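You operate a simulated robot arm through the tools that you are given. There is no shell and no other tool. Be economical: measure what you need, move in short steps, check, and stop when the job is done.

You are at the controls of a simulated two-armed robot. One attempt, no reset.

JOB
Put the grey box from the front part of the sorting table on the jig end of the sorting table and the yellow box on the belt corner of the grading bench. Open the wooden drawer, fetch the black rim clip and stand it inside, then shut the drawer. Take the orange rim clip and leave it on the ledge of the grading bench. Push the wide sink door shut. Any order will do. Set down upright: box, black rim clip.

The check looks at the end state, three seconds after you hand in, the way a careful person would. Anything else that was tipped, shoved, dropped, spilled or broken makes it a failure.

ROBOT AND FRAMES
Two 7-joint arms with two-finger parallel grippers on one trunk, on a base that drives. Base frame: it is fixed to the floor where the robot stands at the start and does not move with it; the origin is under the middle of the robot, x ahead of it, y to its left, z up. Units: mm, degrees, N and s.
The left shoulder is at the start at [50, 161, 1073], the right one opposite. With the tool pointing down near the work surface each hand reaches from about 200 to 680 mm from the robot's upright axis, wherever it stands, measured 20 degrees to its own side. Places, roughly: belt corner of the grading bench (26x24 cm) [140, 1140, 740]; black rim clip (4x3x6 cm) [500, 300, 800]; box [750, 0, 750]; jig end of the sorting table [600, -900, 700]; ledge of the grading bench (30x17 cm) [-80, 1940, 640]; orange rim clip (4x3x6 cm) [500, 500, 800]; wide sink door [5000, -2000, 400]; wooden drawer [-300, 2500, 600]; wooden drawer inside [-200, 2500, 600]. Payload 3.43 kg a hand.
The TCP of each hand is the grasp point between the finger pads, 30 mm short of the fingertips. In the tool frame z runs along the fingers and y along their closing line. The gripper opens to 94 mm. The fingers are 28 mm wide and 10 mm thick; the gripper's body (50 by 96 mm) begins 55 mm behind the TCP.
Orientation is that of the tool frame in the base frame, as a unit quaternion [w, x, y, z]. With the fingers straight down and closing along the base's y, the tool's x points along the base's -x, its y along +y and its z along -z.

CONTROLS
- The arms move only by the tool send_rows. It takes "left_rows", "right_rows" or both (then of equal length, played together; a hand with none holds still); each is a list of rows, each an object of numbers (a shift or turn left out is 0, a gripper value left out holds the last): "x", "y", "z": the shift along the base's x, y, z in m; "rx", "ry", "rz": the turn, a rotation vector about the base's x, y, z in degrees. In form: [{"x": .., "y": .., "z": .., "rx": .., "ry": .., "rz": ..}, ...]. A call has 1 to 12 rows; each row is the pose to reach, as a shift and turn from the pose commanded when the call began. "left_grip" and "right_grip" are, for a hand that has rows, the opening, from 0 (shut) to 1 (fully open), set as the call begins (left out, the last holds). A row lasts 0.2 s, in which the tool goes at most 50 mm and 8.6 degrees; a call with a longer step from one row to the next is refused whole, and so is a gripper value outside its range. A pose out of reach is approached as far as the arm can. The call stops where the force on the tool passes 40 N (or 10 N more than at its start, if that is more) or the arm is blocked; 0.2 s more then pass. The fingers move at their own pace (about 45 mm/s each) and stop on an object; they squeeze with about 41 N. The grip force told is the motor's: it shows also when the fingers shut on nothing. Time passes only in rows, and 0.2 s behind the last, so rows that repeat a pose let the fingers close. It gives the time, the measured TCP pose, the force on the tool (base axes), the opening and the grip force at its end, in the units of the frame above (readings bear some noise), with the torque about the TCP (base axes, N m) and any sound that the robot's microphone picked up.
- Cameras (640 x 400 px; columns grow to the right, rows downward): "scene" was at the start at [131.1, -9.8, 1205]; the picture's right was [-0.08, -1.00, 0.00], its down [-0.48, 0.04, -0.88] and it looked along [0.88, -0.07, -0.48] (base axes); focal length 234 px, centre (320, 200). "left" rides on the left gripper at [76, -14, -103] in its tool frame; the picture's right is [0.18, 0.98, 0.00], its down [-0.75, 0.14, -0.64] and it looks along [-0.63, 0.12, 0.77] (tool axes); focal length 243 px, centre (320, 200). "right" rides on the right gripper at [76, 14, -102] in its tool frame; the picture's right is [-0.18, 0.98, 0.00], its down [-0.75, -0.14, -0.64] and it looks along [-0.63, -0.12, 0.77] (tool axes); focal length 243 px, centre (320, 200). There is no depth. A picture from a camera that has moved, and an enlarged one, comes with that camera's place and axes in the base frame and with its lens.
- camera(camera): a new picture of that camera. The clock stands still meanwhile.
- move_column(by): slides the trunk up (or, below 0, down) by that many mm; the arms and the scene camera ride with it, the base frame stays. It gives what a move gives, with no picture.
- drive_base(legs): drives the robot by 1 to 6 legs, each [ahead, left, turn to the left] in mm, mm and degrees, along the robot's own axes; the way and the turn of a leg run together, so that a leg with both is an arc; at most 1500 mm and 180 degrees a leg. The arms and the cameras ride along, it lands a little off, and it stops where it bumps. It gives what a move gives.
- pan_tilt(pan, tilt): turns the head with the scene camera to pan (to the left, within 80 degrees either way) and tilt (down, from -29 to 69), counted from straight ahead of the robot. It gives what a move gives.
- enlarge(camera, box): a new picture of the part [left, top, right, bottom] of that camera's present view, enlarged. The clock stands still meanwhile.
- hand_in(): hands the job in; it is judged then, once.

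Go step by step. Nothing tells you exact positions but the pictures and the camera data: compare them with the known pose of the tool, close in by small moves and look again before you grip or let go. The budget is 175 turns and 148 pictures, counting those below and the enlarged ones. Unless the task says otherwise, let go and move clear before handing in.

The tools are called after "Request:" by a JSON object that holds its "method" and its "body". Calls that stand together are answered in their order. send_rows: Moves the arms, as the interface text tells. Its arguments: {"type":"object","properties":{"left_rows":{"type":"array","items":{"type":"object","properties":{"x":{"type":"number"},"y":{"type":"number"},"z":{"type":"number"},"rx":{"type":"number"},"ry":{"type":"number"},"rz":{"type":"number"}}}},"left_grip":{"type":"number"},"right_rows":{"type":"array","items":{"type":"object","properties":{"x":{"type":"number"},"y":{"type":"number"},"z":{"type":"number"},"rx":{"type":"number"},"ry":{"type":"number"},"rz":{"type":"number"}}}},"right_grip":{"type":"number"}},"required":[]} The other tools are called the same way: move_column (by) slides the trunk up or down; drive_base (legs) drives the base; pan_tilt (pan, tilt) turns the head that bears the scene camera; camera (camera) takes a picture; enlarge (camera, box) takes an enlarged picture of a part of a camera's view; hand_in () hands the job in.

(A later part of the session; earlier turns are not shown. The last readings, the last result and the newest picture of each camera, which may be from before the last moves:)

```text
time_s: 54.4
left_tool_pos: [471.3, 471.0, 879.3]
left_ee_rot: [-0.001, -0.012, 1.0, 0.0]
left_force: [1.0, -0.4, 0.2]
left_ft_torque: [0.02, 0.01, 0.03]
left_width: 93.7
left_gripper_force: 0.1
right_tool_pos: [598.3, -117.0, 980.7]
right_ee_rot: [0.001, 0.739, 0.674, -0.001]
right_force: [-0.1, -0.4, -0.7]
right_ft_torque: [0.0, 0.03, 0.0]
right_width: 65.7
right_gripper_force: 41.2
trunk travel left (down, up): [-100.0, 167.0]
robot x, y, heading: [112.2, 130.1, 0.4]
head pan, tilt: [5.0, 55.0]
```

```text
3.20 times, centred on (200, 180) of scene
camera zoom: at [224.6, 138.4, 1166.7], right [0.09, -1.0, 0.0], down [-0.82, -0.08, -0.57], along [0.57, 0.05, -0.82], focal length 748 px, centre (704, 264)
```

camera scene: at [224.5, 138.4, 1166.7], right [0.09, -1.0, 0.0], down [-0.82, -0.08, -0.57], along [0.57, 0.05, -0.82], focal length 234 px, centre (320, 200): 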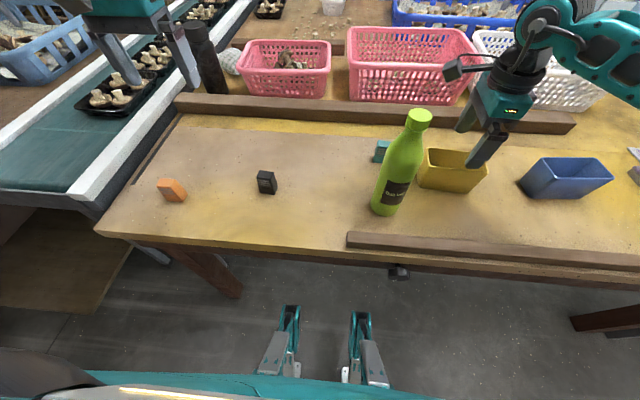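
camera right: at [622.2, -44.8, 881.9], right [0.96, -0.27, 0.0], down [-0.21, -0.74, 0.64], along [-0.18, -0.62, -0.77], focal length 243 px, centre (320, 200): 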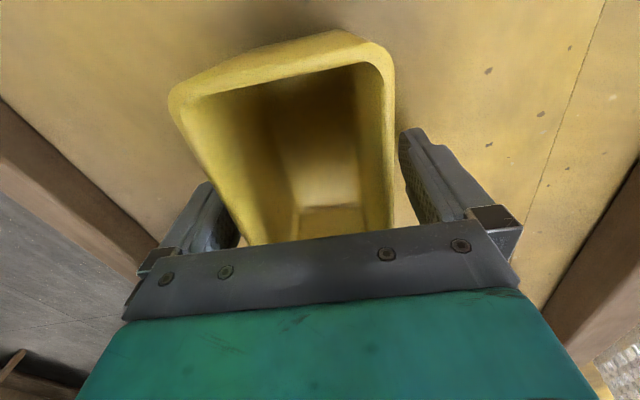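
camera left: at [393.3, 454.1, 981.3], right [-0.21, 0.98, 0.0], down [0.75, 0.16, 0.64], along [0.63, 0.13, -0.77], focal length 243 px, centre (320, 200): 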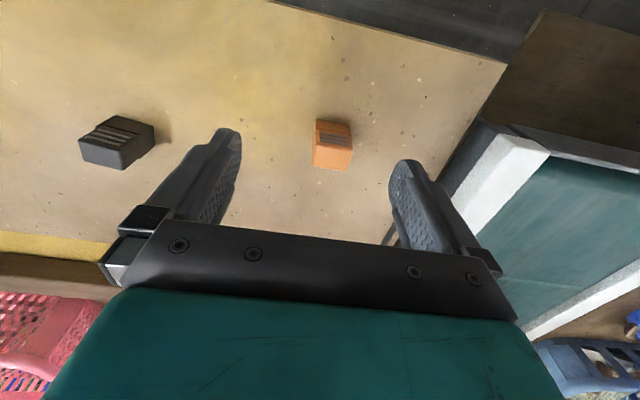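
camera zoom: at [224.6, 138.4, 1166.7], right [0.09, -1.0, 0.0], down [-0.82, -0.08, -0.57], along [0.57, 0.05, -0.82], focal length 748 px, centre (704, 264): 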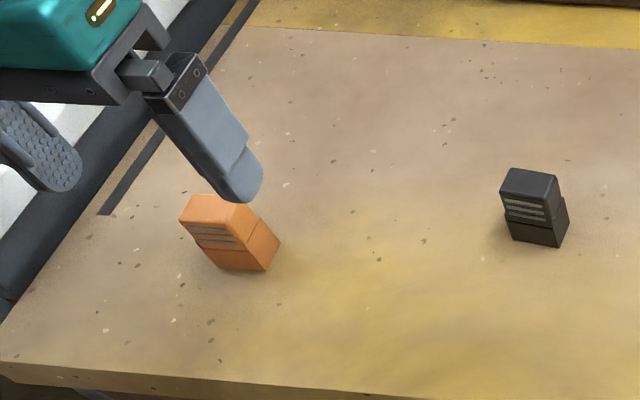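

Request:
{"method": "enlarge", "body": {"camera": "left", "box": [270, 90, 400, 190]}}

Request:
{"method": "enlarge", "body": {"camera": "left", "box": [60, 90, 190, 190]}}

```text
4.00 times, centred on (335, 140) of left
camera zoom: at [393.3, 454.1, 981.3], right [-0.21, 0.98, 0.0], down [0.75, 0.16, 0.64], along [0.63, 0.13, -0.77], focal length 970 px, centre (260, 440)
```

zoom: 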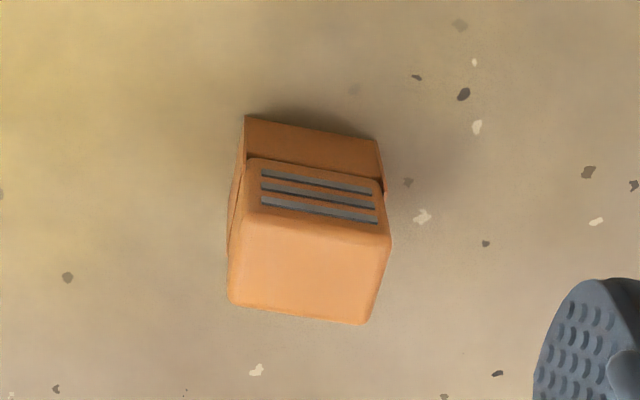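

```text
4.00 times, centred on (125, 140) of left
camera zoom: at [393.3, 454.1, 981.3], right [-0.21, 0.98, 0.0], down [0.75, 0.16, 0.64], along [0.63, 0.13, -0.77], focal length 970 px, centre (1100, 440)
```

zoom: 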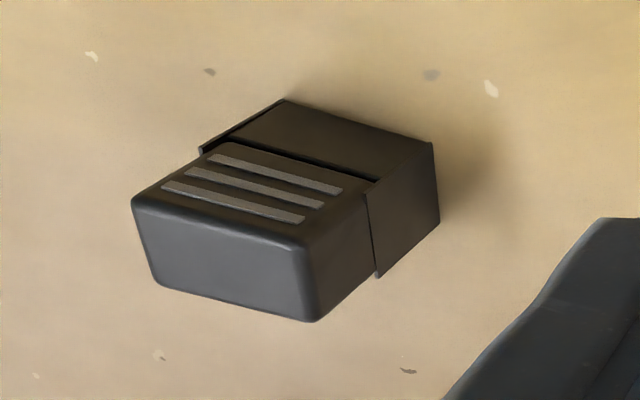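

The orange clip is at [496, 486], aligned with the hand. I move over it, go down and grip across its 40 mm side.

Request:
{"method": "send_rows", "body": {"left_rows": [{"x": 0.025, "y": 0.015}, {"x": 0.025, "y": 0.015, "z": -0.03}, {"x": 0.025, "y": 0.015, "z": -0.06}, {"x": 0.025, "y": 0.015, "z": -0.085}, {"x": 0.025, "y": 0.015, "z": -0.102}, {"x": 0.025, "y": 0.015, "z": -0.102}]}}

Request:
{"method": "camera", "body": {"camera": "left"}}

```text
time_s: 55.8
left_tool_pos: [495.8, 485.7, 779.4]
left_ee_rot: [-0.001, -0.012, 1.0, 0.0]
left_force: [-0.9, 0.2, 0.3]
left_ft_torque: [0.01, -0.01, 0.03]
left_width: 94.0
left_gripper_force: 0.0
right_tool_pos: [598.8, -116.2, 978.8]
right_ee_rot: [0.0, 0.738, 0.675, 0.0]
right_force: [0.5, -0.1, -0.8]
right_ft_torque: [0.02, 0.0, 0.01]
right_width: 65.4
right_gripper_force: 41.2
trunk travel left (down, up): [-100.0, 167.0]
robot x, y, heading: [110.2, 133.4, 0.3]
head pan, tilt: [5.0, 55.0]
```

```text
111 pictures are left
camera left: at [418.3, 470.5, 881.7], right [-0.21, 0.98, 0.0], down [0.75, 0.16, 0.64], along [0.63, 0.13, -0.77], focal length 243 px, centre (320, 200)
```

left: 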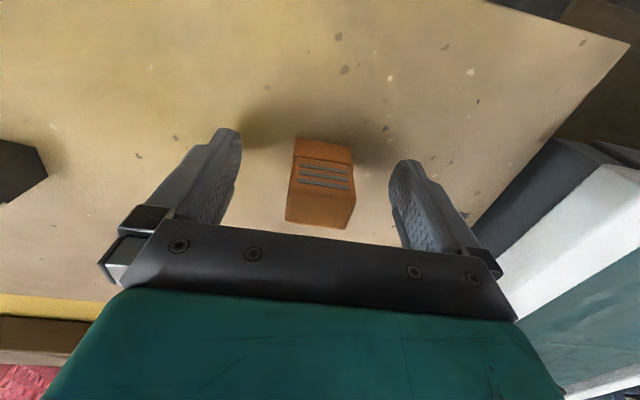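

Request:
{"method": "send_rows", "body": {"left_rows": [{}, {}, {}, {}, {}], "left_grip": 0}}

Request:
{"method": "send_rows", "body": {"left_rows": [{"z": 0.04}, {"z": 0.08}, {"z": 0.12}, {"z": 0.16}, {"z": 0.2}, {"z": 0.2}]}}

Request:
{"method": "camera", "body": {"camera": "left"}}

```text
time_s: 57.0
left_tool_pos: [494.4, 486.7, 780.7]
left_ee_rot: [-0.001, -0.011, 1.0, 0.0]
left_force: [-0.7, 0.7, 0.6]
left_ft_torque: [-0.01, -0.01, -0.02]
left_width: 36.5
left_gripper_force: 40.4
right_tool_pos: [598.7, -117.1, 979.6]
right_ee_rot: [0.0, 0.739, 0.674, 0.001]
right_force: [-0.1, 0.3, -1.8]
right_ft_torque: [0.0, 0.05, -0.04]
right_width: 65.3
right_gripper_force: 40.6
trunk travel left (down, up): [-100.0, 167.0]
robot x, y, heading: [112.0, 137.7, 0.2]
head pan, tilt: [5.0, 55.0]
```

```text
time_s: 58.4
left_tool_pos: [495.8, 487.6, 980.5]
left_ee_rot: [-0.001, -0.012, 1.0, 0.0]
left_force: [0.7, 0.3, -1.0]
left_ft_torque: [0.02, 0.0, 0.01]
left_width: 36.0
left_gripper_force: 40.8
right_tool_pos: [599.9, -117.6, 978.9]
right_ee_rot: [0.0, 0.739, 0.674, 0.0]
right_force: [0.0, 0.1, -0.7]
right_ft_torque: [-0.01, -0.01, -0.01]
right_width: 65.6
right_gripper_force: 40.7
trunk travel left (down, up): [-100.0, 167.0]
robot x, y, heading: [112.5, 135.9, -0.1]
head pan, tilt: [5.0, 55.0]
```

```text
110 pictures are left
camera left: at [419.4, 472.2, 1081.6], right [-0.21, 0.98, 0.0], down [0.75, 0.16, 0.64], along [0.63, 0.13, -0.77], focal length 243 px, centre (320, 200)
```

left: 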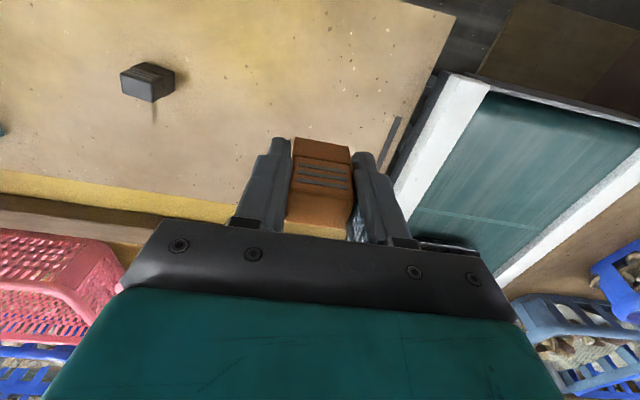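

Both are held. I back away from the table, turn left and look at the grading bench.

Request:
{"method": "drive_base", "body": {"legs": [[-500, 0, 0], [0, 0, 90]]}}

Request:
{"method": "pan_tilt", "body": {"pan": 0, "tilt": 35}}

Request:
{"method": "camera", "body": {"camera": "scene"}}

```text
time_s: 65.1
left_tool_pos: [-730.3, 523.8, 980.2]
left_ee_rot: [0.001, -0.705, 0.709, 0.0]
left_force: [0.5, 0.4, -0.2]
left_ft_torque: [-0.04, 0.04, 0.0]
left_width: 36.0
left_gripper_force: 40.3
right_tool_pos: [-121.9, 609.5, 980.5]
right_ee_rot: [0.001, 0.059, 0.998, 0.0]
right_force: [-0.3, -0.1, -1.3]
right_ft_torque: [-0.01, -0.03, -0.02]
right_width: 65.4
right_gripper_force: 40.6
trunk travel left (down, up): [-100.0, 167.0]
robot x, y, heading: [-387.0, 127.5, 88.8]
head pan, tilt: [5.0, 55.0]
```

```text
time_s: 65.9
left_tool_pos: [-729.4, 524.2, 979.1]
left_ee_rot: [0.0, -0.705, 0.709, 0.0]
left_force: [1.3, -0.2, 0.2]
left_ft_torque: [0.02, -0.02, 0.01]
left_width: 35.9
left_gripper_force: 41.2
right_tool_pos: [-122.5, 609.6, 979.3]
right_ee_rot: [0.0, 0.059, 0.998, 0.0]
right_force: [-0.3, 0.3, -0.2]
right_ft_torque: [-0.01, 0.0, -0.03]
right_width: 65.8
right_gripper_force: 41.2
trunk travel left (down, up): [-100.0, 167.0]
robot x, y, heading: [-385.3, 129.9, 88.7]
head pan, tilt: [0.0, 35.0]
```

```text
109 pictures are left
camera scene: at [-383.0, 256.0, 1194.9], right [1.0, -0.02, 0.0], down [-0.01, -0.57, -0.82], along [0.02, 0.82, -0.57], focal length 234 px, centre (320, 200)
```

scene: 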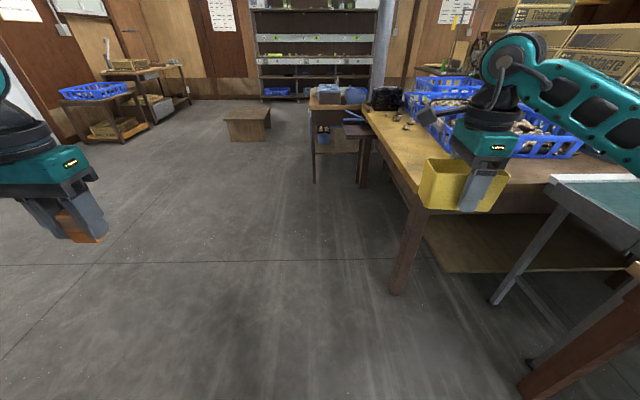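

Request:
{"method": "enlarge", "body": {"camera": "scene", "box": [290, 60, 450, 200]}}

```text
2.86 times, centred on (370, 130) of scene
camera zoom: at [-383.0, 256.0, 1194.9], right [1.0, -0.02, 0.0], down [-0.01, -0.57, -0.82], along [0.02, 0.82, -0.57], focal length 668 px, centre (177, 400)
```

zoom: 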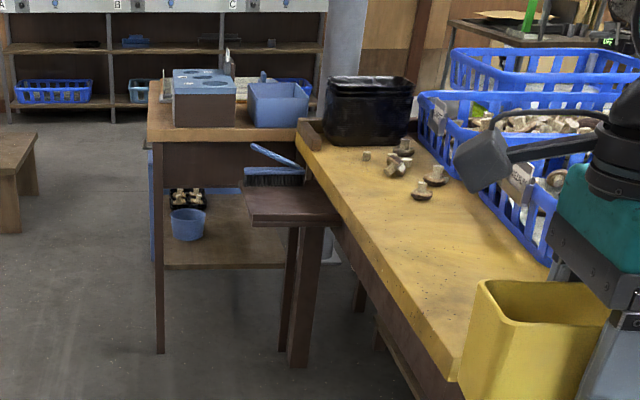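

The belt corner is the near-left corner of the yellow-topped bench, free of things. I drive nearer so the right hand comes over it.

Request:
{"method": "drive_base", "body": {"legs": [[500, -180, 1]]}}

Request:
{"method": "pan_tilt", "body": {"pan": -20, "tilt": 45}}

Request:
{"method": "camera", "body": {"camera": "scene"}}

Request:
{"method": "camera", "body": {"camera": "right"}}

```text
time_s: 69.0
left_tool_pos: [-555.1, 1020.0, 979.2]
left_ee_rot: [0.0, 0.715, -0.699, 0.0]
left_force: [1.4, 0.9, -1.2]
left_ft_torque: [-0.01, -0.03, 0.01]
left_width: 36.1
left_gripper_force: 41.2
right_tool_pos: [47.8, 1123.3, 979.2]
right_ee_rot: [0.0, 0.047, 0.999, 0.0]
right_force: [0.6, 1.3, -0.6]
right_ft_torque: [0.01, 0.01, 0.02]
right_width: 65.6
right_gripper_force: 41.1
trunk travel left (down, up): [-100.0, 167.0]
robot x, y, heading: [-196.0, 635.1, 90.2]
head pan, tilt: [0.0, 35.0]
```

```text
time_s: 69.9
left_tool_pos: [-554.8, 1020.2, 979.2]
left_ee_rot: [0.0, 0.715, -0.699, 0.0]
left_force: [-0.2, 0.8, -0.5]
left_ft_torque: [0.0, -0.03, 0.01]
left_width: 36.0
left_gripper_force: 41.5
right_tool_pos: [50.4, 1122.6, 979.7]
right_ee_rot: [0.001, 0.045, 0.999, 0.0]
right_force: [0.2, 0.3, -1.0]
right_ft_torque: [0.02, -0.01, 0.02]
right_width: 65.6
right_gripper_force: 41.1
trunk travel left (down, up): [-100.0, 167.0]
robot x, y, heading: [-201.3, 636.0, 90.3]
head pan, tilt: [-20.0, 45.0]
```

```text
107 pictures are left
camera scene: at [-173.8, 750.7, 1180.2], right [0.94, -0.34, 0.0], down [-0.24, -0.67, -0.71], along [0.24, 0.67, -0.71], focal length 234 px, centre (320, 200)
```

scene: 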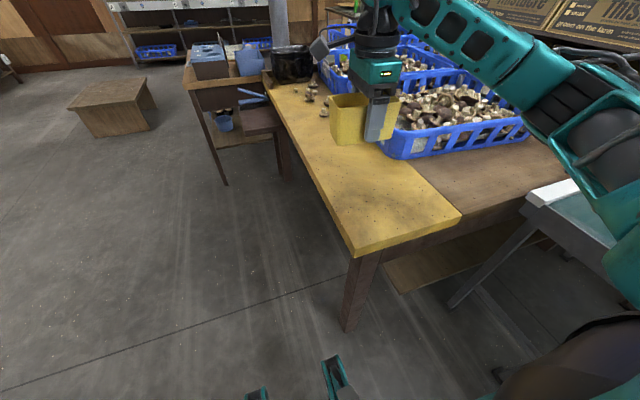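

```text
106 pictures are left
camera right: at [-24.8, 1143.8, 1082.4], right [0.27, 0.96, 0.0], down [0.74, -0.21, 0.64], along [0.62, -0.17, -0.77], focal length 243 px, centre (320, 200)
```

right: 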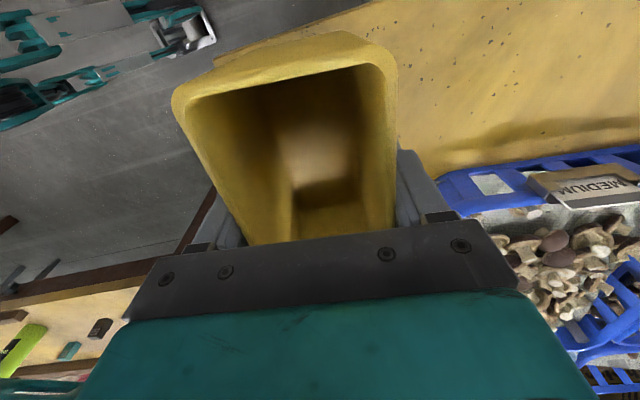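

The corner is clear between y 985 and 1250. I move the box over [130, 1120], squared up, and lower to near the bench top.

Request:
{"method": "send_rows", "body": {"right_rows": [{"x": 0.04, "rz": 3}, {"x": 0.08, "rz": 5}, {"x": 0.08, "rz": 5, "z": -0.04}, {"x": 0.08, "rz": 5, "z": -0.08}, {"x": 0.08, "rz": 5, "z": -0.12}, {"x": 0.08, "rz": 5, "z": -0.16}, {"x": 0.08, "rz": 5, "z": -0.175}, {"x": 0.08, "rz": 5, "z": -0.18}, {"x": 0.08, "rz": 5, "z": -0.18}]}}

Request:
{"method": "camera", "body": {"camera": "scene"}}

Request:
{"method": "camera", "body": {"camera": "right"}}

```text
time_s: 71.9
left_tool_pos: [-555.5, 1019.8, 979.5]
left_ee_rot: [-0.001, 0.715, -0.699, 0.0]
left_force: [-0.6, 0.5, -0.6]
left_ft_torque: [0.03, 0.03, -0.02]
left_width: 35.9
left_gripper_force: 40.8
right_tool_pos: [130.3, 1123.5, 799.0]
right_ee_rot: [-0.001, 0.001, 1.0, 0.0]
right_force: [0.0, 0.7, -1.2]
right_ft_torque: [0.01, -0.02, 0.0]
right_width: 65.6
right_gripper_force: 41.4
trunk travel left (down, up): [-100.0, 167.0]
robot x, y, heading: [-202.9, 637.0, 90.3]
head pan, tilt: [-20.0, 45.0]
```

```text
105 pictures are left
camera scene: at [-173.7, 750.7, 1180.1], right [0.94, -0.34, 0.0], down [-0.24, -0.67, -0.71], along [0.24, 0.67, -0.71], focal length 234 px, centre (320, 200)
```

scene: 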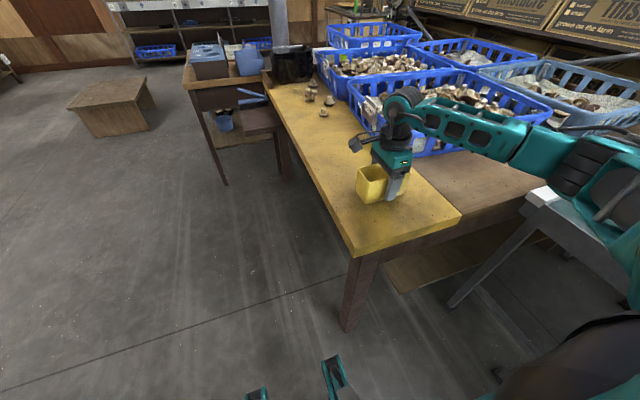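

```text
104 pictures are left
camera right: at [53.9, 1137.0, 901.8], right [0.19, 0.98, 0.0], down [0.75, -0.14, 0.64], along [0.63, -0.12, -0.77], focal length 243 px, centre (320, 200)
```

right: 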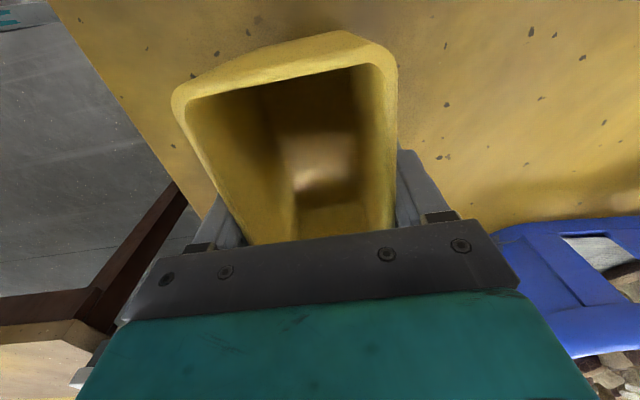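

Request:
{"method": "send_rows", "body": {"right_rows": [{"z": -0.004}, {"z": -0.008}, {"z": -0.011}, {"z": -0.013}, {"z": -0.014}, {"z": -0.014}]}}

```text
time_s: 73.3
left_tool_pos: [-557.8, 1021.0, 979.4]
left_ee_rot: [0.0, 0.716, -0.698, 0.0]
left_force: [0.8, -0.2, -0.4]
left_ft_torque: [0.01, 0.0, 0.0]
left_width: 35.9
left_gripper_force: 41.0
right_tool_pos: [128.7, 1122.9, 785.1]
right_ee_rot: [0.0, 0.002, 1.0, 0.0]
right_force: [1.0, -0.1, -1.2]
right_ft_torque: [-0.02, 0.03, -0.02]
right_width: 65.4
right_gripper_force: 41.0
trunk travel left (down, up): [-100.0, 167.0]
robot x, y, heading: [-198.7, 635.7, 90.3]
head pan, tilt: [-20.0, 45.0]
```

Request:
{"method": "send_rows", "body": {"right_rows": [{"z": -0.001}, {"z": -0.002}, {"z": -0.003}, {"z": -0.004}, {"z": -0.004}]}}

```text
time_s: 74.5
left_tool_pos: [-556.9, 1020.1, 979.9]
left_ee_rot: [-0.001, 0.715, -0.699, 0.0]
left_force: [0.6, 0.3, 0.4]
left_ft_torque: [-0.01, 0.01, -0.02]
left_width: 36.1
left_gripper_force: 41.1
right_tool_pos: [130.7, 1123.2, 781.2]
right_ee_rot: [0.0, 0.001, 1.0, 0.0]
right_force: [-0.2, 0.4, -1.2]
right_ft_torque: [-0.02, 0.01, 0.02]
right_width: 65.6
right_gripper_force: 41.2
trunk travel left (down, up): [-100.0, 167.0]
robot x, y, heading: [-200.8, 634.2, 90.2]
head pan, tilt: [-20.0, 45.0]
```

Request:
{"method": "send_rows", "body": {"right_rows": [{"z": -0.001}, {"z": -0.002}, {"z": -0.003}, {"z": -0.004}, {"z": -0.004}]}}

Request:
{"method": "enlarge", "body": {"camera": "scene", "box": [330, 130, 450, 230]}}

```text
time_s: 75.7
left_tool_pos: [-556.4, 1019.4, 980.4]
left_ee_rot: [0.0, 0.715, -0.7, -0.001]
left_force: [0.7, 0.7, -0.4]
left_ft_torque: [-0.01, 0.0, 0.02]
left_width: 36.1
left_gripper_force: 41.3
right_tool_pos: [129.5, 1121.8, 778.8]
right_ee_rot: [0.001, 0.002, 1.0, 0.002]
right_force: [3.1, -0.9, 10.4]
right_ft_torque: [-0.27, 0.16, 0.09]
right_width: 65.5
right_gripper_force: 40.6
trunk travel left (down, up): [-100.0, 167.0]
robot x, y, heading: [-199.7, 637.6, 90.3]
head pan, tilt: [-20.0, 45.0]
```

```text
4.00 times, centred on (390, 180) of scene
camera zoom: at [-174.0, 749.9, 1180.4], right [0.94, -0.34, 0.0], down [-0.24, -0.67, -0.71], along [0.24, 0.67, -0.71], focal length 935 px, centre (40, 280)
```

zoom: 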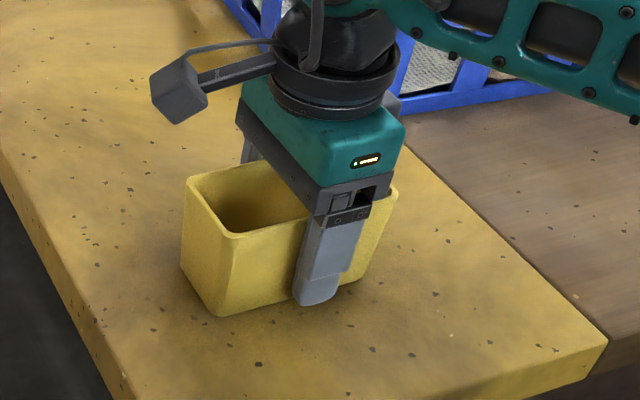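

Contact with the bench. I release and rise straight up.

Request:
{"method": "send_rows", "body": {"right_rows": [{}, {}, {}], "right_grip": 0.9}}

Request:
{"method": "send_rows", "body": {"right_rows": [{"z": 0.02}, {"z": 0.05}, {"z": 0.09}, {"z": 0.14}, {"z": 0.18}, {"z": 0.2}, {"z": 0.2}]}}

Request:
{"method": "enlarge", "body": {"camera": "scene", "box": [200, 50, 480, 260]}}

```text
time_s: 76.5
left_tool_pos: [-556.3, 1019.7, 978.8]
left_ee_rot: [-0.001, 0.715, -0.699, 0.0]
left_force: [0.8, 0.3, -0.1]
left_ft_torque: [0.0, -0.04, -0.01]
left_width: 36.1
left_gripper_force: 41.0
right_tool_pos: [127.9, 1123.7, 778.0]
right_ee_rot: [0.0, 0.003, 1.0, 0.0]
right_force: [-1.1, 0.0, -0.1]
right_ft_torque: [0.0, -0.01, 0.02]
right_width: 84.4
right_gripper_force: 0.0
trunk travel left (down, up): [-100.0, 167.0]
robot x, y, heading: [-201.3, 632.7, 90.0]
head pan, tilt: [-20.0, 45.0]
```

```text
time_s: 78.1
left_tool_pos: [-556.4, 1020.5, 979.2]
left_ee_rot: [0.0, 0.715, -0.699, 0.0]
left_force: [-0.8, 0.5, -0.6]
left_ft_torque: [0.01, -0.04, -0.01]
left_width: 36.0
left_gripper_force: 41.1
right_tool_pos: [130.1, 1125.3, 980.9]
right_ee_rot: [0.0, 0.002, 1.0, 0.001]
right_force: [0.4, 1.3, -0.5]
right_ft_torque: [0.02, -0.01, 0.01]
right_width: 84.6
right_gripper_force: 0.0
trunk travel left (down, up): [-100.0, 167.0]
robot x, y, heading: [-203.9, 633.9, 90.4]
head pan, tilt: [-20.0, 45.0]
```

```text
1.90 times, centred on (340, 155) of scene
camera zoom: at [-173.8, 750.6, 1180.2], right [0.94, -0.34, 0.0], down [-0.24, -0.67, -0.71], along [0.24, 0.67, -0.71], focal length 445 px, centre (282, 286)
```

zoom: 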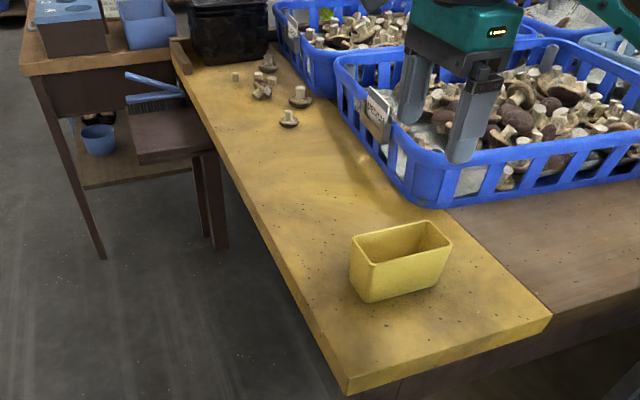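

The yellow box sits on the belt corner. I tuck the right hand in, then drive round to face the ledge from the aisle with the left hand.

Request:
{"method": "send_rows", "body": {"right_rows": [{"x": -0.02, "y": -0.03, "z": 0.02}, {"x": -0.05, "y": -0.06, "z": 0.04}, {"x": -0.08, "y": -0.09, "z": 0.06}, {"x": -0.11, "y": -0.12, "z": 0.08}, {"x": -0.13, "y": -0.15, "z": 0.08}]}}

Request:
{"method": "drive_base", "body": {"legs": [[-100, 500, 0], [1060, 0, 0], [0, 0, -90], [130, 0, 0]]}}

Request:
{"method": "pan_tilt", "body": {"pan": 25, "tilt": 50}}

Request:
{"method": "camera", "body": {"camera": "scene"}}

Request:
{"method": "camera", "body": {"camera": "left"}}

```text
time_s: 79.3
left_tool_pos: [-557.6, 1020.0, 980.3]
left_ee_rot: [0.0, 0.716, -0.699, -0.001]
left_force: [-0.1, -0.1, -0.6]
left_ft_torque: [0.0, 0.01, -0.01]
left_width: 36.0
left_gripper_force: 41.1
right_tool_pos: [-0.4, 972.3, 1056.4]
right_ee_rot: [0.001, 0.002, 1.0, 0.001]
right_force: [-0.5, -0.3, 0.1]
right_ft_torque: [-0.01, 0.01, 0.0]
right_width: 84.7
right_gripper_force: 0.1
trunk travel left (down, up): [-100.0, 167.0]
robot x, y, heading: [-205.7, 636.7, 89.9]
head pan, tilt: [-20.0, 45.0]
```

```text
time_s: 92.1
left_tool_pos: [-195.3, 1973.3, 979.0]
left_ee_rot: [0.0, -0.007, 1.0, 0.001]
left_force: [0.1, 0.2, -0.5]
left_ft_torque: [0.0, 0.03, -0.01]
left_width: 36.0
left_gripper_force: 41.1
right_tool_pos: [-248.9, 1419.5, 1057.7]
right_ee_rot: [0.0, 0.712, 0.702, 0.0]
right_force: [0.8, -0.4, 0.0]
right_ft_torque: [-0.02, 0.0, -0.02]
right_width: 84.6
right_gripper_force: 0.0
trunk travel left (down, up): [-100.0, 167.0]
robot x, y, heading: [-585.1, 1621.7, -0.5]
head pan, tilt: [-20.0, 45.0]
```

```text
time_s: 93.3
left_tool_pos: [-196.9, 1973.3, 979.4]
left_ee_rot: [0.0, -0.007, 1.0, 0.0]
left_force: [-0.6, 0.8, -0.1]
left_ft_torque: [-0.02, 0.03, -0.01]
left_width: 36.1
left_gripper_force: 40.7
right_tool_pos: [-248.9, 1420.1, 1057.1]
right_ee_rot: [-0.001, 0.712, 0.702, 0.0]
right_force: [0.3, 0.5, 0.4]
right_ft_torque: [-0.01, -0.01, 0.01]
right_width: 84.6
right_gripper_force: 0.2
trunk travel left (down, up): [-100.0, 167.0]
robot x, y, heading: [-584.4, 1621.6, -0.2]
head pan, tilt: [25.0, 50.0]
```

```text
101 pictures are left
camera scene: at [-473.3, 1652.8, 1173.2], right [0.42, -0.91, 0.0], down [-0.7, -0.32, -0.64], along [0.58, 0.27, -0.77], focal length 234 px, centre (320, 200)
```

scene: 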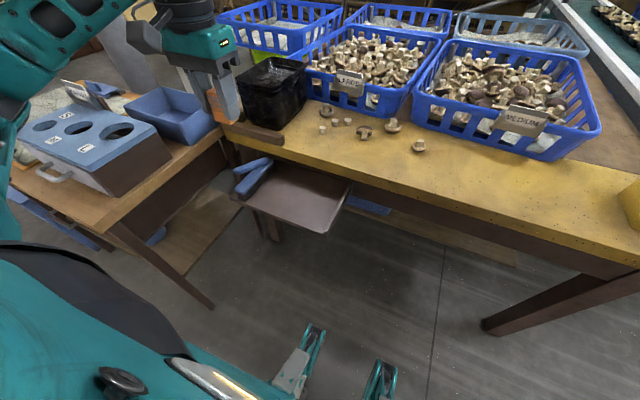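

```text
100 pictures are left
camera left: at [-273.2, 1958.5, 1081.4], right [-0.2, 0.98, 0.0], down [0.75, 0.15, 0.64], along [0.63, 0.13, -0.77], focal length 243 px, centre (320, 200)
```

left: 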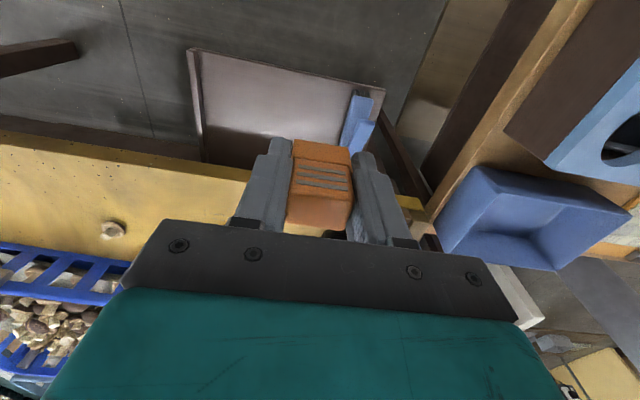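

The ledge spans x −170…−30, y 1775…2085 with a brush at its far end. I take the clip over [−110, 1885] and lower to just above it.

Request:
{"method": "send_rows", "body": {"left_rows": [{"x": 0.03, "y": -0.03}, {"x": 0.06, "y": -0.06}, {"x": 0.086, "y": -0.088}, {"x": 0.086, "y": -0.088, "z": -0.045}, {"x": 0.086, "y": -0.088, "z": -0.09}, {"x": 0.086, "y": -0.088, "z": -0.135}, {"x": 0.086, "y": -0.088, "z": -0.18}, {"x": 0.086, "y": -0.088, "z": -0.22}, {"x": 0.086, "y": -0.088, "z": -0.25}, {"x": 0.086, "y": -0.088, "z": -0.265}, {"x": 0.086, "y": -0.088, "z": -0.265}]}}

Request:
{"method": "camera", "body": {"camera": "left"}}

Request:
{"method": "camera", "body": {"camera": "scene"}}

```text
time_s: 95.7
left_tool_pos: [-110.7, 1888.7, 714.5]
left_ee_rot: [0.0, -0.008, 1.0, 0.001]
left_force: [-0.8, -0.3, 0.2]
left_ft_torque: [0.01, -0.01, 0.02]
left_width: 36.5
left_gripper_force: 41.1
right_tool_pos: [-248.5, 1418.8, 1058.0]
right_ee_rot: [-0.001, 0.712, 0.702, 0.0]
right_force: [-0.3, -0.2, -0.5]
right_ft_torque: [0.01, 0.01, -0.03]
right_width: 84.9
right_gripper_force: 0.1
trunk travel left (down, up): [-100.0, 167.0]
robot x, y, heading: [-581.0, 1623.7, -0.2]
head pan, tilt: [25.0, 50.0]
```

```text
99 pictures are left
camera left: at [-187.7, 1873.1, 816.7], right [-0.2, 0.98, 0.0], down [0.75, 0.15, 0.64], along [0.63, 0.13, -0.77], focal length 243 px, centre (320, 200)
```

left: 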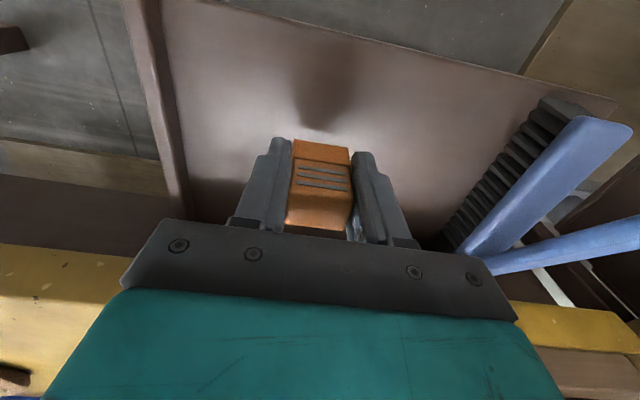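

```text
98 pictures are left
camera scene: at [-473.3, 1652.9, 1173.2], right [0.42, -0.91, 0.0], down [-0.7, -0.32, -0.64], along [0.58, 0.27, -0.77], focal length 234 px, centre (320, 200)
```

scene: 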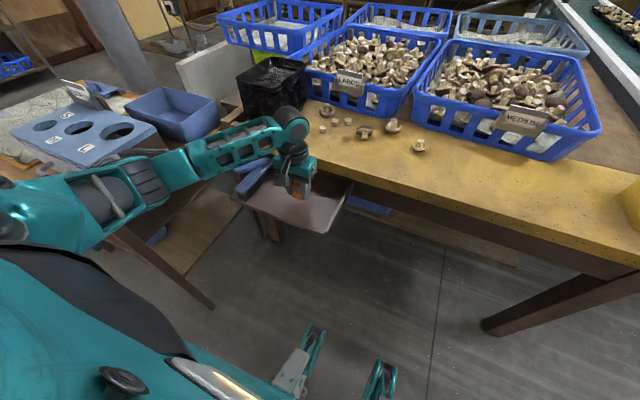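

Request:
{"method": "send_rows", "body": {"left_rows": [{"z": -0.005}, {"z": -0.01}, {"z": -0.015}, {"z": -0.018}, {"z": -0.021}, {"z": -0.024}, {"z": -0.024}]}}

Request:
{"method": "camera", "body": {"camera": "left"}}

```text
time_s: 97.3
left_tool_pos: [-109.7, 1885.5, 690.2]
left_ee_rot: [0.0, -0.006, 1.0, 0.001]
left_force: [0.2, 1.0, 0.7]
left_ft_torque: [0.0, 0.01, 0.0]
left_width: 36.2
left_gripper_force: 40.6
right_tool_pos: [-248.3, 1418.5, 1057.3]
right_ee_rot: [0.0, 0.712, 0.702, 0.0]
right_force: [0.4, 0.0, -0.4]
right_ft_torque: [-0.01, 0.01, -0.02]
right_width: 84.6
right_gripper_force: 0.1
trunk travel left (down, up): [-100.0, 167.0]
robot x, y, heading: [-586.4, 1621.5, -0.3]
head pan, tilt: [25.0, 50.0]
```

```text
97 pictures are left
camera left: at [-186.3, 1870.8, 791.5], right [-0.2, 0.98, 0.0], down [0.75, 0.15, 0.64], along [0.63, 0.13, -0.77], focal length 243 px, centre (320, 200)
```

left: 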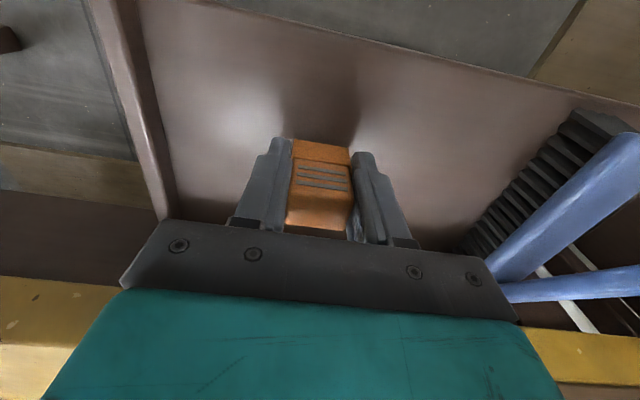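

Request:
{"method": "send_rows", "body": {"left_rows": [{"z": -0.002}, {"z": -0.004}, {"z": -0.006}, {"z": -0.007}, {"z": -0.007}]}}

```text
time_s: 98.5
left_tool_pos: [-109.6, 1886.8, 684.4]
left_ee_rot: [0.0, -0.007, 1.0, 0.0]
left_force: [0.8, -1.1, -0.7]
left_ft_torque: [0.01, 0.02, 0.02]
left_width: 36.2
left_gripper_force: 41.0
right_tool_pos: [-248.9, 1419.3, 1057.9]
right_ee_rot: [0.0, 0.712, 0.702, 0.0]
right_force: [0.2, -0.6, 0.8]
right_ft_torque: [0.0, 0.01, 0.02]
right_width: 84.5
right_gripper_force: 0.2
trunk travel left (down, up): [-100.0, 167.0]
robot x, y, heading: [-583.0, 1626.1, -0.1]
head pan, tilt: [25.0, 50.0]
```

Request:
{"method": "send_rows", "body": {"left_rows": [{"z": -0.001}, {"z": -0.002}, {"z": -0.003}, {"z": -0.004}, {"z": -0.004}]}}

```text
time_s: 99.7
left_tool_pos: [-109.9, 1885.3, 680.7]
left_ee_rot: [0.001, -0.007, 1.0, 0.001]
left_force: [-0.1, -0.8, 5.9]
left_ft_torque: [-0.06, 0.01, -0.04]
left_width: 35.8
left_gripper_force: 41.1
right_tool_pos: [-248.8, 1418.4, 1058.3]
right_ee_rot: [0.001, 0.712, 0.702, 0.0]
right_force: [-0.2, -0.3, 0.4]
right_ft_torque: [0.0, 0.01, 0.03]
right_width: 84.5
right_gripper_force: 0.1
trunk travel left (down, up): [-100.0, 167.0]
robot x, y, heading: [-584.4, 1621.5, -0.4]
head pan, tilt: [25.0, 50.0]
```

Contact. I release and rise.

Request:
{"method": "send_rows", "body": {"left_rows": [{}, {}, {}, {}], "left_grip": 0.8}}

Request:
{"method": "send_rows", "body": {"left_rows": [{"z": 0.02}, {"z": 0.06}, {"z": 0.1}, {"z": 0.145}, {"z": 0.19}, {"z": 0.235}, {"z": 0.28}, {"z": 0.3}, {"z": 0.3}]}}

Request:
{"method": "camera", "body": {"camera": "left"}}

Request:
{"method": "enlarge", "body": {"camera": "scene", "box": [200, 130, 400, 260]}}

```text
time_s: 100.7
left_tool_pos: [-110.3, 1885.3, 680.2]
left_ee_rot: [0.0, -0.007, 1.0, 0.0]
left_force: [-0.3, 0.2, -1.4]
left_ft_torque: [0.05, -0.02, -0.03]
left_width: 75.2
left_gripper_force: 0.1
right_tool_pos: [-249.9, 1419.6, 1057.4]
right_ee_rot: [0.001, 0.712, 0.702, 0.0]
right_force: [0.0, 0.6, 0.3]
right_ft_torque: [0.02, -0.03, 0.01]
right_width: 84.7
right_gripper_force: 0.0
trunk travel left (down, up): [-100.0, 167.0]
robot x, y, heading: [-582.3, 1622.3, -0.2]
head pan, tilt: [25.0, 50.0]
```

```text
time_s: 102.7
left_tool_pos: [-109.8, 1886.2, 977.9]
left_ee_rot: [0.0, -0.007, 1.0, 0.0]
left_force: [-0.6, 0.2, 0.3]
left_ft_torque: [0.0, 0.02, 0.0]
left_width: 75.4
left_gripper_force: 0.1
right_tool_pos: [-248.4, 1420.3, 1057.3]
right_ee_rot: [0.0, 0.712, 0.702, -0.001]
right_force: [0.0, 1.0, 0.1]
right_ft_torque: [-0.01, 0.0, -0.03]
right_width: 84.3
right_gripper_force: 0.2
trunk travel left (down, up): [-100.0, 167.0]
robot x, y, heading: [-581.8, 1624.2, -0.2]
head pan, tilt: [25.0, 50.0]
```

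```text
96 pictures are left
camera left: at [-187.5, 1871.5, 1079.6], right [-0.2, 0.98, 0.0], down [0.75, 0.15, 0.64], along [0.63, 0.13, -0.77], focal length 243 px, centre (320, 200)
```

left: 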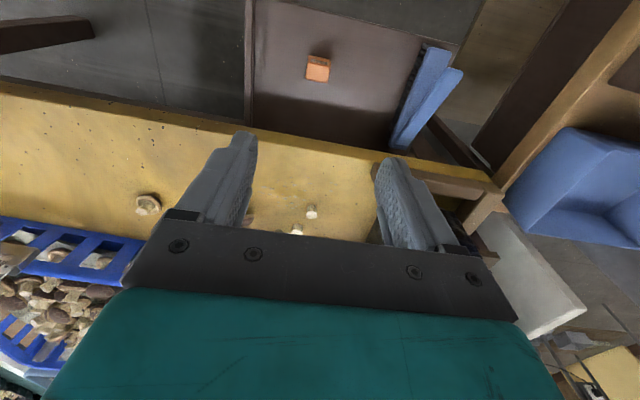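

```text
3.08 times, centred on (300, 195) of scene
camera zoom: at [-473.3, 1652.9, 1173.2], right [0.42, -0.91, 0.0], down [-0.7, -0.32, -0.64], along [0.58, 0.27, -0.77], focal length 719 px, centre (382, 215)
```

zoom: 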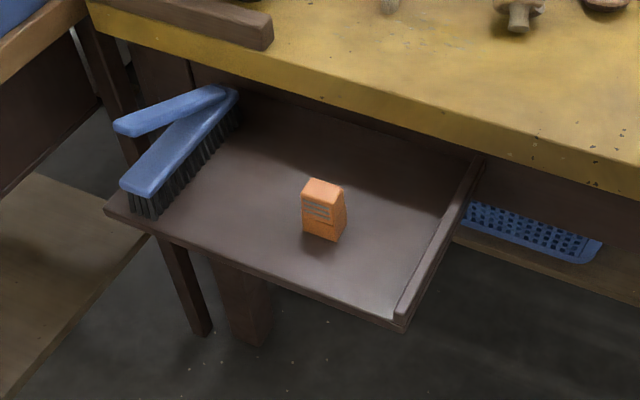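

The orange clip stands on the ledge. Next I back off and look at the drawer cabinet.

Request:
{"method": "send_rows", "body": {"left_rows": [{"x": -0.03, "y": -0.01}, {"x": -0.06, "y": -0.02}, {"x": -0.09, "y": -0.03}, {"x": -0.1, "y": -0.03}]}}

Request:
{"method": "drive_base", "body": {"legs": [[-500, 0, 0], [0, 600, 0]]}}

Request:
{"method": "pan_tilt", "body": {"pan": 20, "tilt": 35}}

Request:
{"method": "camera", "body": {"camera": "scene"}}

```text
time_s: 103.7
left_tool_pos: [-210.2, 1857.0, 979.3]
left_ee_rot: [0.0, -0.006, 1.0, 0.0]
left_force: [0.0, -1.1, -1.1]
left_ft_torque: [-0.01, -0.01, 0.0]
left_width: 75.3
left_gripper_force: 0.1
right_tool_pos: [-249.5, 1419.5, 1057.0]
right_ee_rot: [0.0, 0.712, 0.702, 0.0]
right_force: [0.0, 0.1, -0.7]
right_ft_torque: [0.02, 0.02, -0.01]
right_width: 84.7
right_gripper_force: 0.1
trunk travel left (down, up): [-100.0, 167.0]
robot x, y, heading: [-584.9, 1622.4, -0.3]
head pan, tilt: [25.0, 50.0]
```

```text
time_s: 109.6
left_tool_pos: [-714.8, 2453.4, 979.8]
left_ee_rot: [-0.001, -0.009, 1.0, 0.001]
left_force: [-0.7, -0.2, -0.5]
left_ft_torque: [0.0, -0.01, -0.01]
left_width: 75.4
left_gripper_force: 0.1
right_tool_pos: [-752.4, 2015.0, 1058.0]
right_ee_rot: [0.0, 0.711, 0.703, -0.001]
right_force: [-0.1, -1.1, -0.2]
right_ft_torque: [-0.01, -0.02, 0.01]
right_width: 84.7
right_gripper_force: 0.0
trunk travel left (down, up): [-100.0, 167.0]
robot x, y, heading: [-1090.3, 2215.8, -0.1]
head pan, tilt: [25.0, 50.0]
```

```text
time_s: 110.4
left_tool_pos: [-716.5, 2452.8, 980.3]
left_ee_rot: [0.0, -0.009, 1.0, 0.0]
left_force: [0.4, -0.1, -0.5]
left_ft_torque: [0.02, 0.02, 0.02]
left_width: 75.0
left_gripper_force: 0.1
right_tool_pos: [-752.4, 2015.9, 1058.4]
right_ee_rot: [0.0, 0.711, 0.704, 0.001]
right_force: [0.2, -0.3, -0.1]
right_ft_torque: [-0.04, 0.0, -0.03]
right_width: 84.8
right_gripper_force: 0.1
trunk travel left (down, up): [-100.0, 167.0]
robot x, y, heading: [-1084.1, 2216.7, -0.1]
head pan, tilt: [20.0, 35.0]
```

```text
94 pictures are left
camera scene: at [-964.4, 2245.6, 1194.9], right [0.34, -0.94, 0.0], down [-0.54, -0.2, -0.82], along [0.77, 0.28, -0.57], focal length 234 px, centre (320, 200)
```

scene: 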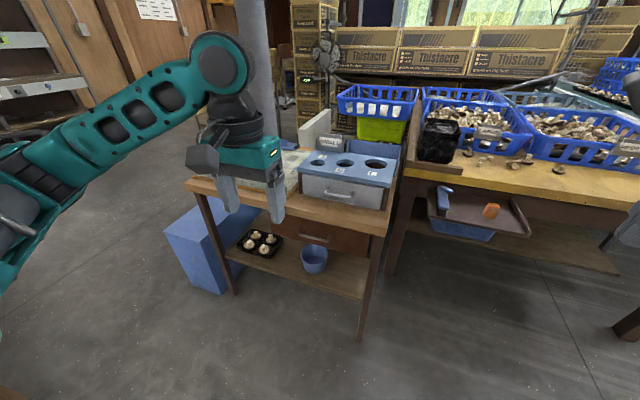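

Request:
{"method": "enlarge", "body": {"camera": "scene", "box": [180, 130, 420, 290]}}

```text
2.50 times, centred on (300, 210) of scene
camera zoom: at [-964.4, 2245.6, 1194.9], right [0.34, -0.94, 0.0], down [-0.54, -0.2, -0.82], along [0.77, 0.28, -0.57], focal length 584 px, centre (370, 175)
```

zoom: 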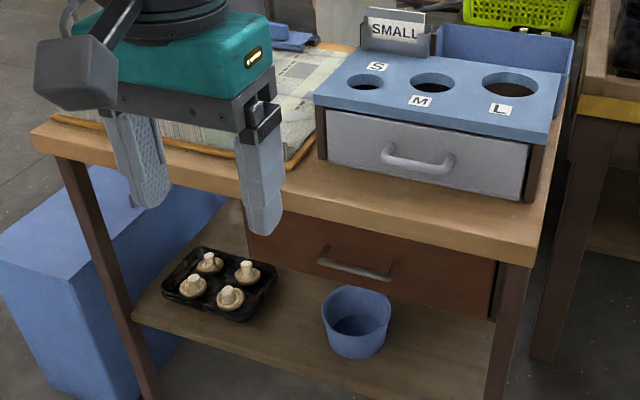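

The wooden drawer is the brown one under the top, facing −x, with a horizontal bar handle. I turn the left hand to point forward with its fingers closing vertically, so it can take the bar.

Request:
{"method": "send_rows", "body": {"left_rows": [{"x": 0.01, "rx": 4.9, "ry": -4.9, "rz": -4.9}, {"x": 0.02, "rx": 9.8, "ry": -9.8, "rz": -9.8}, {"x": 0.03, "rx": 14.7, "ry": -14.7, "rz": -14.7}, {"x": 0.04, "rx": 19.6, "ry": -19.6, "rz": -19.6}, {"x": 0.05, "rx": 24.5, "ry": -24.5, "rz": -24.5}, {"x": 0.06, "rx": 29.4, "ry": -29.4, "rz": -29.4}, {"x": 0.07, "rx": 34.3, "ry": -34.3, "rz": -34.3}, {"x": 0.08, "rx": 39.2, "ry": -39.2, "rz": -39.2}, {"x": 0.09, "rx": 44.1, "ry": -44.1, "rz": -44.1}, {"x": 0.1, "rx": 49, "ry": -49, "rz": -49}, {"x": 0.11, "rx": 53.9, "ry": -53.9, "rz": -53.9}, {"x": 0.12, "rx": 58.8, "ry": -58.8, "rz": -58.8}], "left_grip": 1}}

Request:
{"method": "send_rows", "body": {"left_rows": [{"x": 0.01, "rx": 3.5, "ry": -3.5, "rz": -3.5}, {"x": 0.02, "rx": 7, "ry": -7, "rz": -7}, {"x": 0.02, "rx": 10.5, "ry": -10.5, "rz": -10.5}, {"x": 0.02, "rx": 10.5, "ry": -10.5, "rz": -10.5}]}}

Request:
{"method": "camera", "body": {"camera": "scene"}}

Request:
{"method": "camera", "body": {"camera": "left"}}

```text
time_s: 113.0
left_tool_pos: [-594.6, 2452.0, 979.1]
left_ee_rot: [0.452, 0.443, 0.633, 0.446]
left_force: [-0.3, 0.5, -0.4]
left_ft_torque: [-0.02, -0.02, -0.04]
left_width: 93.9
left_gripper_force: 0.1
right_tool_pos: [-751.7, 2015.4, 1057.4]
right_ee_rot: [0.0, 0.711, 0.703, -0.001]
right_force: [0.9, 0.3, -1.2]
right_ft_torque: [0.02, 0.04, 0.02]
right_width: 84.7
right_gripper_force: 0.0
trunk travel left (down, up): [-100.0, 167.0]
robot x, y, heading: [-1088.9, 2218.3, -0.2]
head pan, tilt: [20.0, 35.0]
```

```text
time_s: 114.0
left_tool_pos: [-573.3, 2453.6, 980.7]
left_ee_rot: [0.504, 0.495, 0.503, 0.497]
left_force: [-0.4, -0.4, -0.8]
left_ft_torque: [0.01, -0.01, 0.0]
left_width: 94.0
left_gripper_force: 0.0
right_tool_pos: [-752.1, 2015.2, 1057.4]
right_ee_rot: [0.001, 0.711, 0.703, 0.0]
right_force: [-0.7, 0.8, 0.6]
right_ft_torque: [0.02, -0.01, 0.05]
right_width: 84.4
right_gripper_force: 0.1
trunk travel left (down, up): [-100.0, 167.0]
robot x, y, heading: [-1088.2, 2218.3, 0.0]
head pan, tilt: [20.0, 35.0]
```

```text
92 pictures are left
camera scene: at [-964.4, 2245.5, 1195.0], right [0.34, -0.94, 0.0], down [-0.54, -0.2, -0.82], along [0.77, 0.28, -0.57], focal length 234 px, centre (320, 200)
```

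scene: 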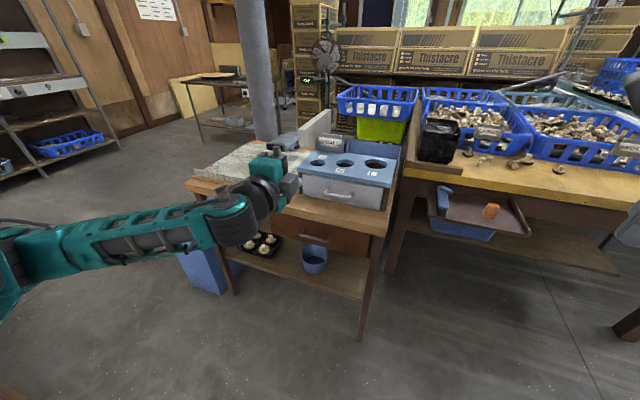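

```text
91 pictures are left
camera left: at [-677.8, 2529.7, 964.0], right [0.0, 0.2, 0.98], down [-0.64, -0.75, 0.15], along [0.77, -0.63, 0.13], focal length 243 px, centre (320, 200)
```

left: 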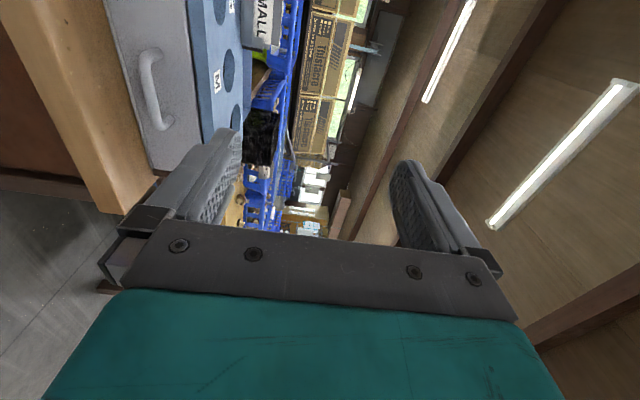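

The hand points forward. I lower it in front of the cabinet and look again to triangulate the wooden drawer's handle.

Request:
{"method": "send_rows", "body": {"left_rows": [{"z": -0.045, "x": -0.01}, {"z": -0.09, "x": -0.02}, {"z": -0.135, "x": -0.03}, {"z": -0.18, "x": -0.04}, {"z": -0.225, "x": -0.05}, {"z": -0.27, "x": -0.05}, {"z": -0.31, "x": -0.05}, {"z": -0.31, "x": -0.05}]}}

Request:
{"method": "camera", "body": {"camera": "left"}}

Request:
{"method": "camera", "body": {"camera": "scene"}}

```text
time_s: 115.8
left_tool_pos: [-628.0, 2453.9, 668.0]
left_ee_rot: [0.504, 0.496, 0.504, 0.496]
left_force: [0.3, -0.2, -0.9]
left_ft_torque: [0.02, 0.03, 0.01]
left_width: 93.9
left_gripper_force: 0.1
right_tool_pos: [-751.8, 2016.3, 1058.2]
right_ee_rot: [-0.001, 0.711, 0.703, 0.0]
right_force: [0.0, -0.6, -0.2]
right_ft_torque: [0.0, -0.01, 0.0]
right_width: 84.7
right_gripper_force: 0.1
trunk travel left (down, up): [-100.0, 167.0]
robot x, y, heading: [-1087.3, 2216.2, -0.4]
head pan, tilt: [20.0, 35.0]
```

```text
90 pictures are left
camera left: at [-731.1, 2530.7, 651.1], right [0.0, 0.2, 0.98], down [-0.64, -0.75, 0.15], along [0.77, -0.63, 0.13], focal length 243 px, centre (320, 200)
```

left: 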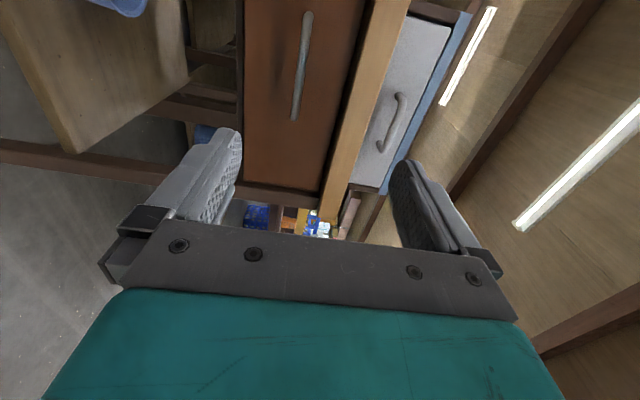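

```text
89 pictures are left
camera scene: at [-964.4, 2245.6, 1195.0], right [0.34, -0.94, 0.0], down [-0.54, -0.2, -0.82], along [0.77, 0.28, -0.57], focal length 234 px, centre (320, 200)
```

scene: 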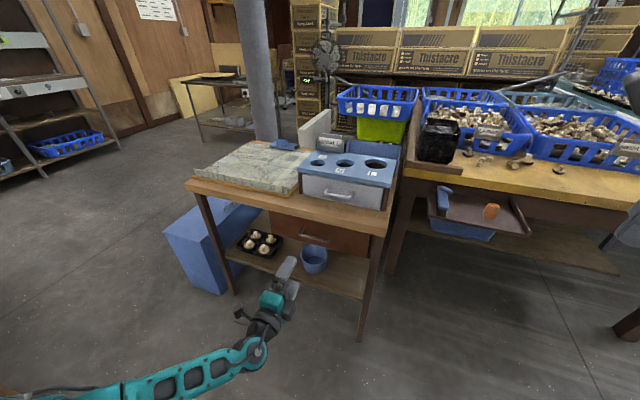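

Request:
{"method": "enlarge", "body": {"camera": "scene", "box": [250, 180, 400, 280]}}

Request:
{"method": "enlarge", "body": {"camera": "left", "box": [230, 0, 410, 200]}}

```text
4.00 times, centred on (325, 230) of scene
camera zoom: at [-964.4, 2245.6, 1195.0], right [0.34, -0.94, 0.0], down [-0.54, -0.2, -0.82], along [0.77, 0.28, -0.57], focal length 935 px, centre (300, 80)
```

zoom: 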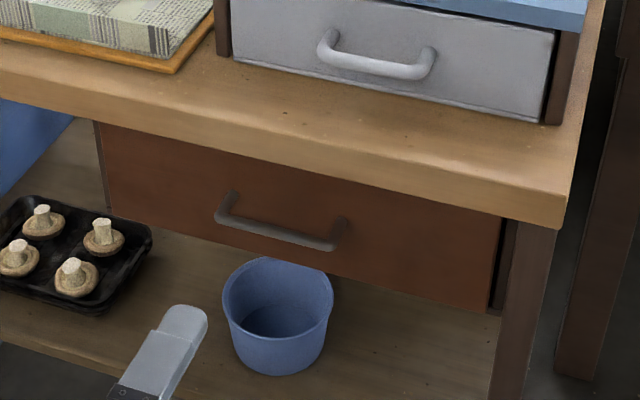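

```text
2.00 times, centred on (320, 100) of left
camera zoom: at [-731.1, 2530.7, 651.1], right [0.0, 0.2, 0.98], down [-0.64, -0.75, 0.15], along [0.77, -0.63, 0.13], focal length 485 px, centre (320, 400)
```

zoom: 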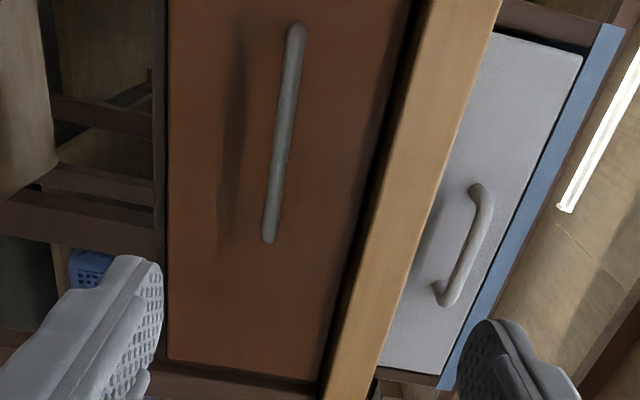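

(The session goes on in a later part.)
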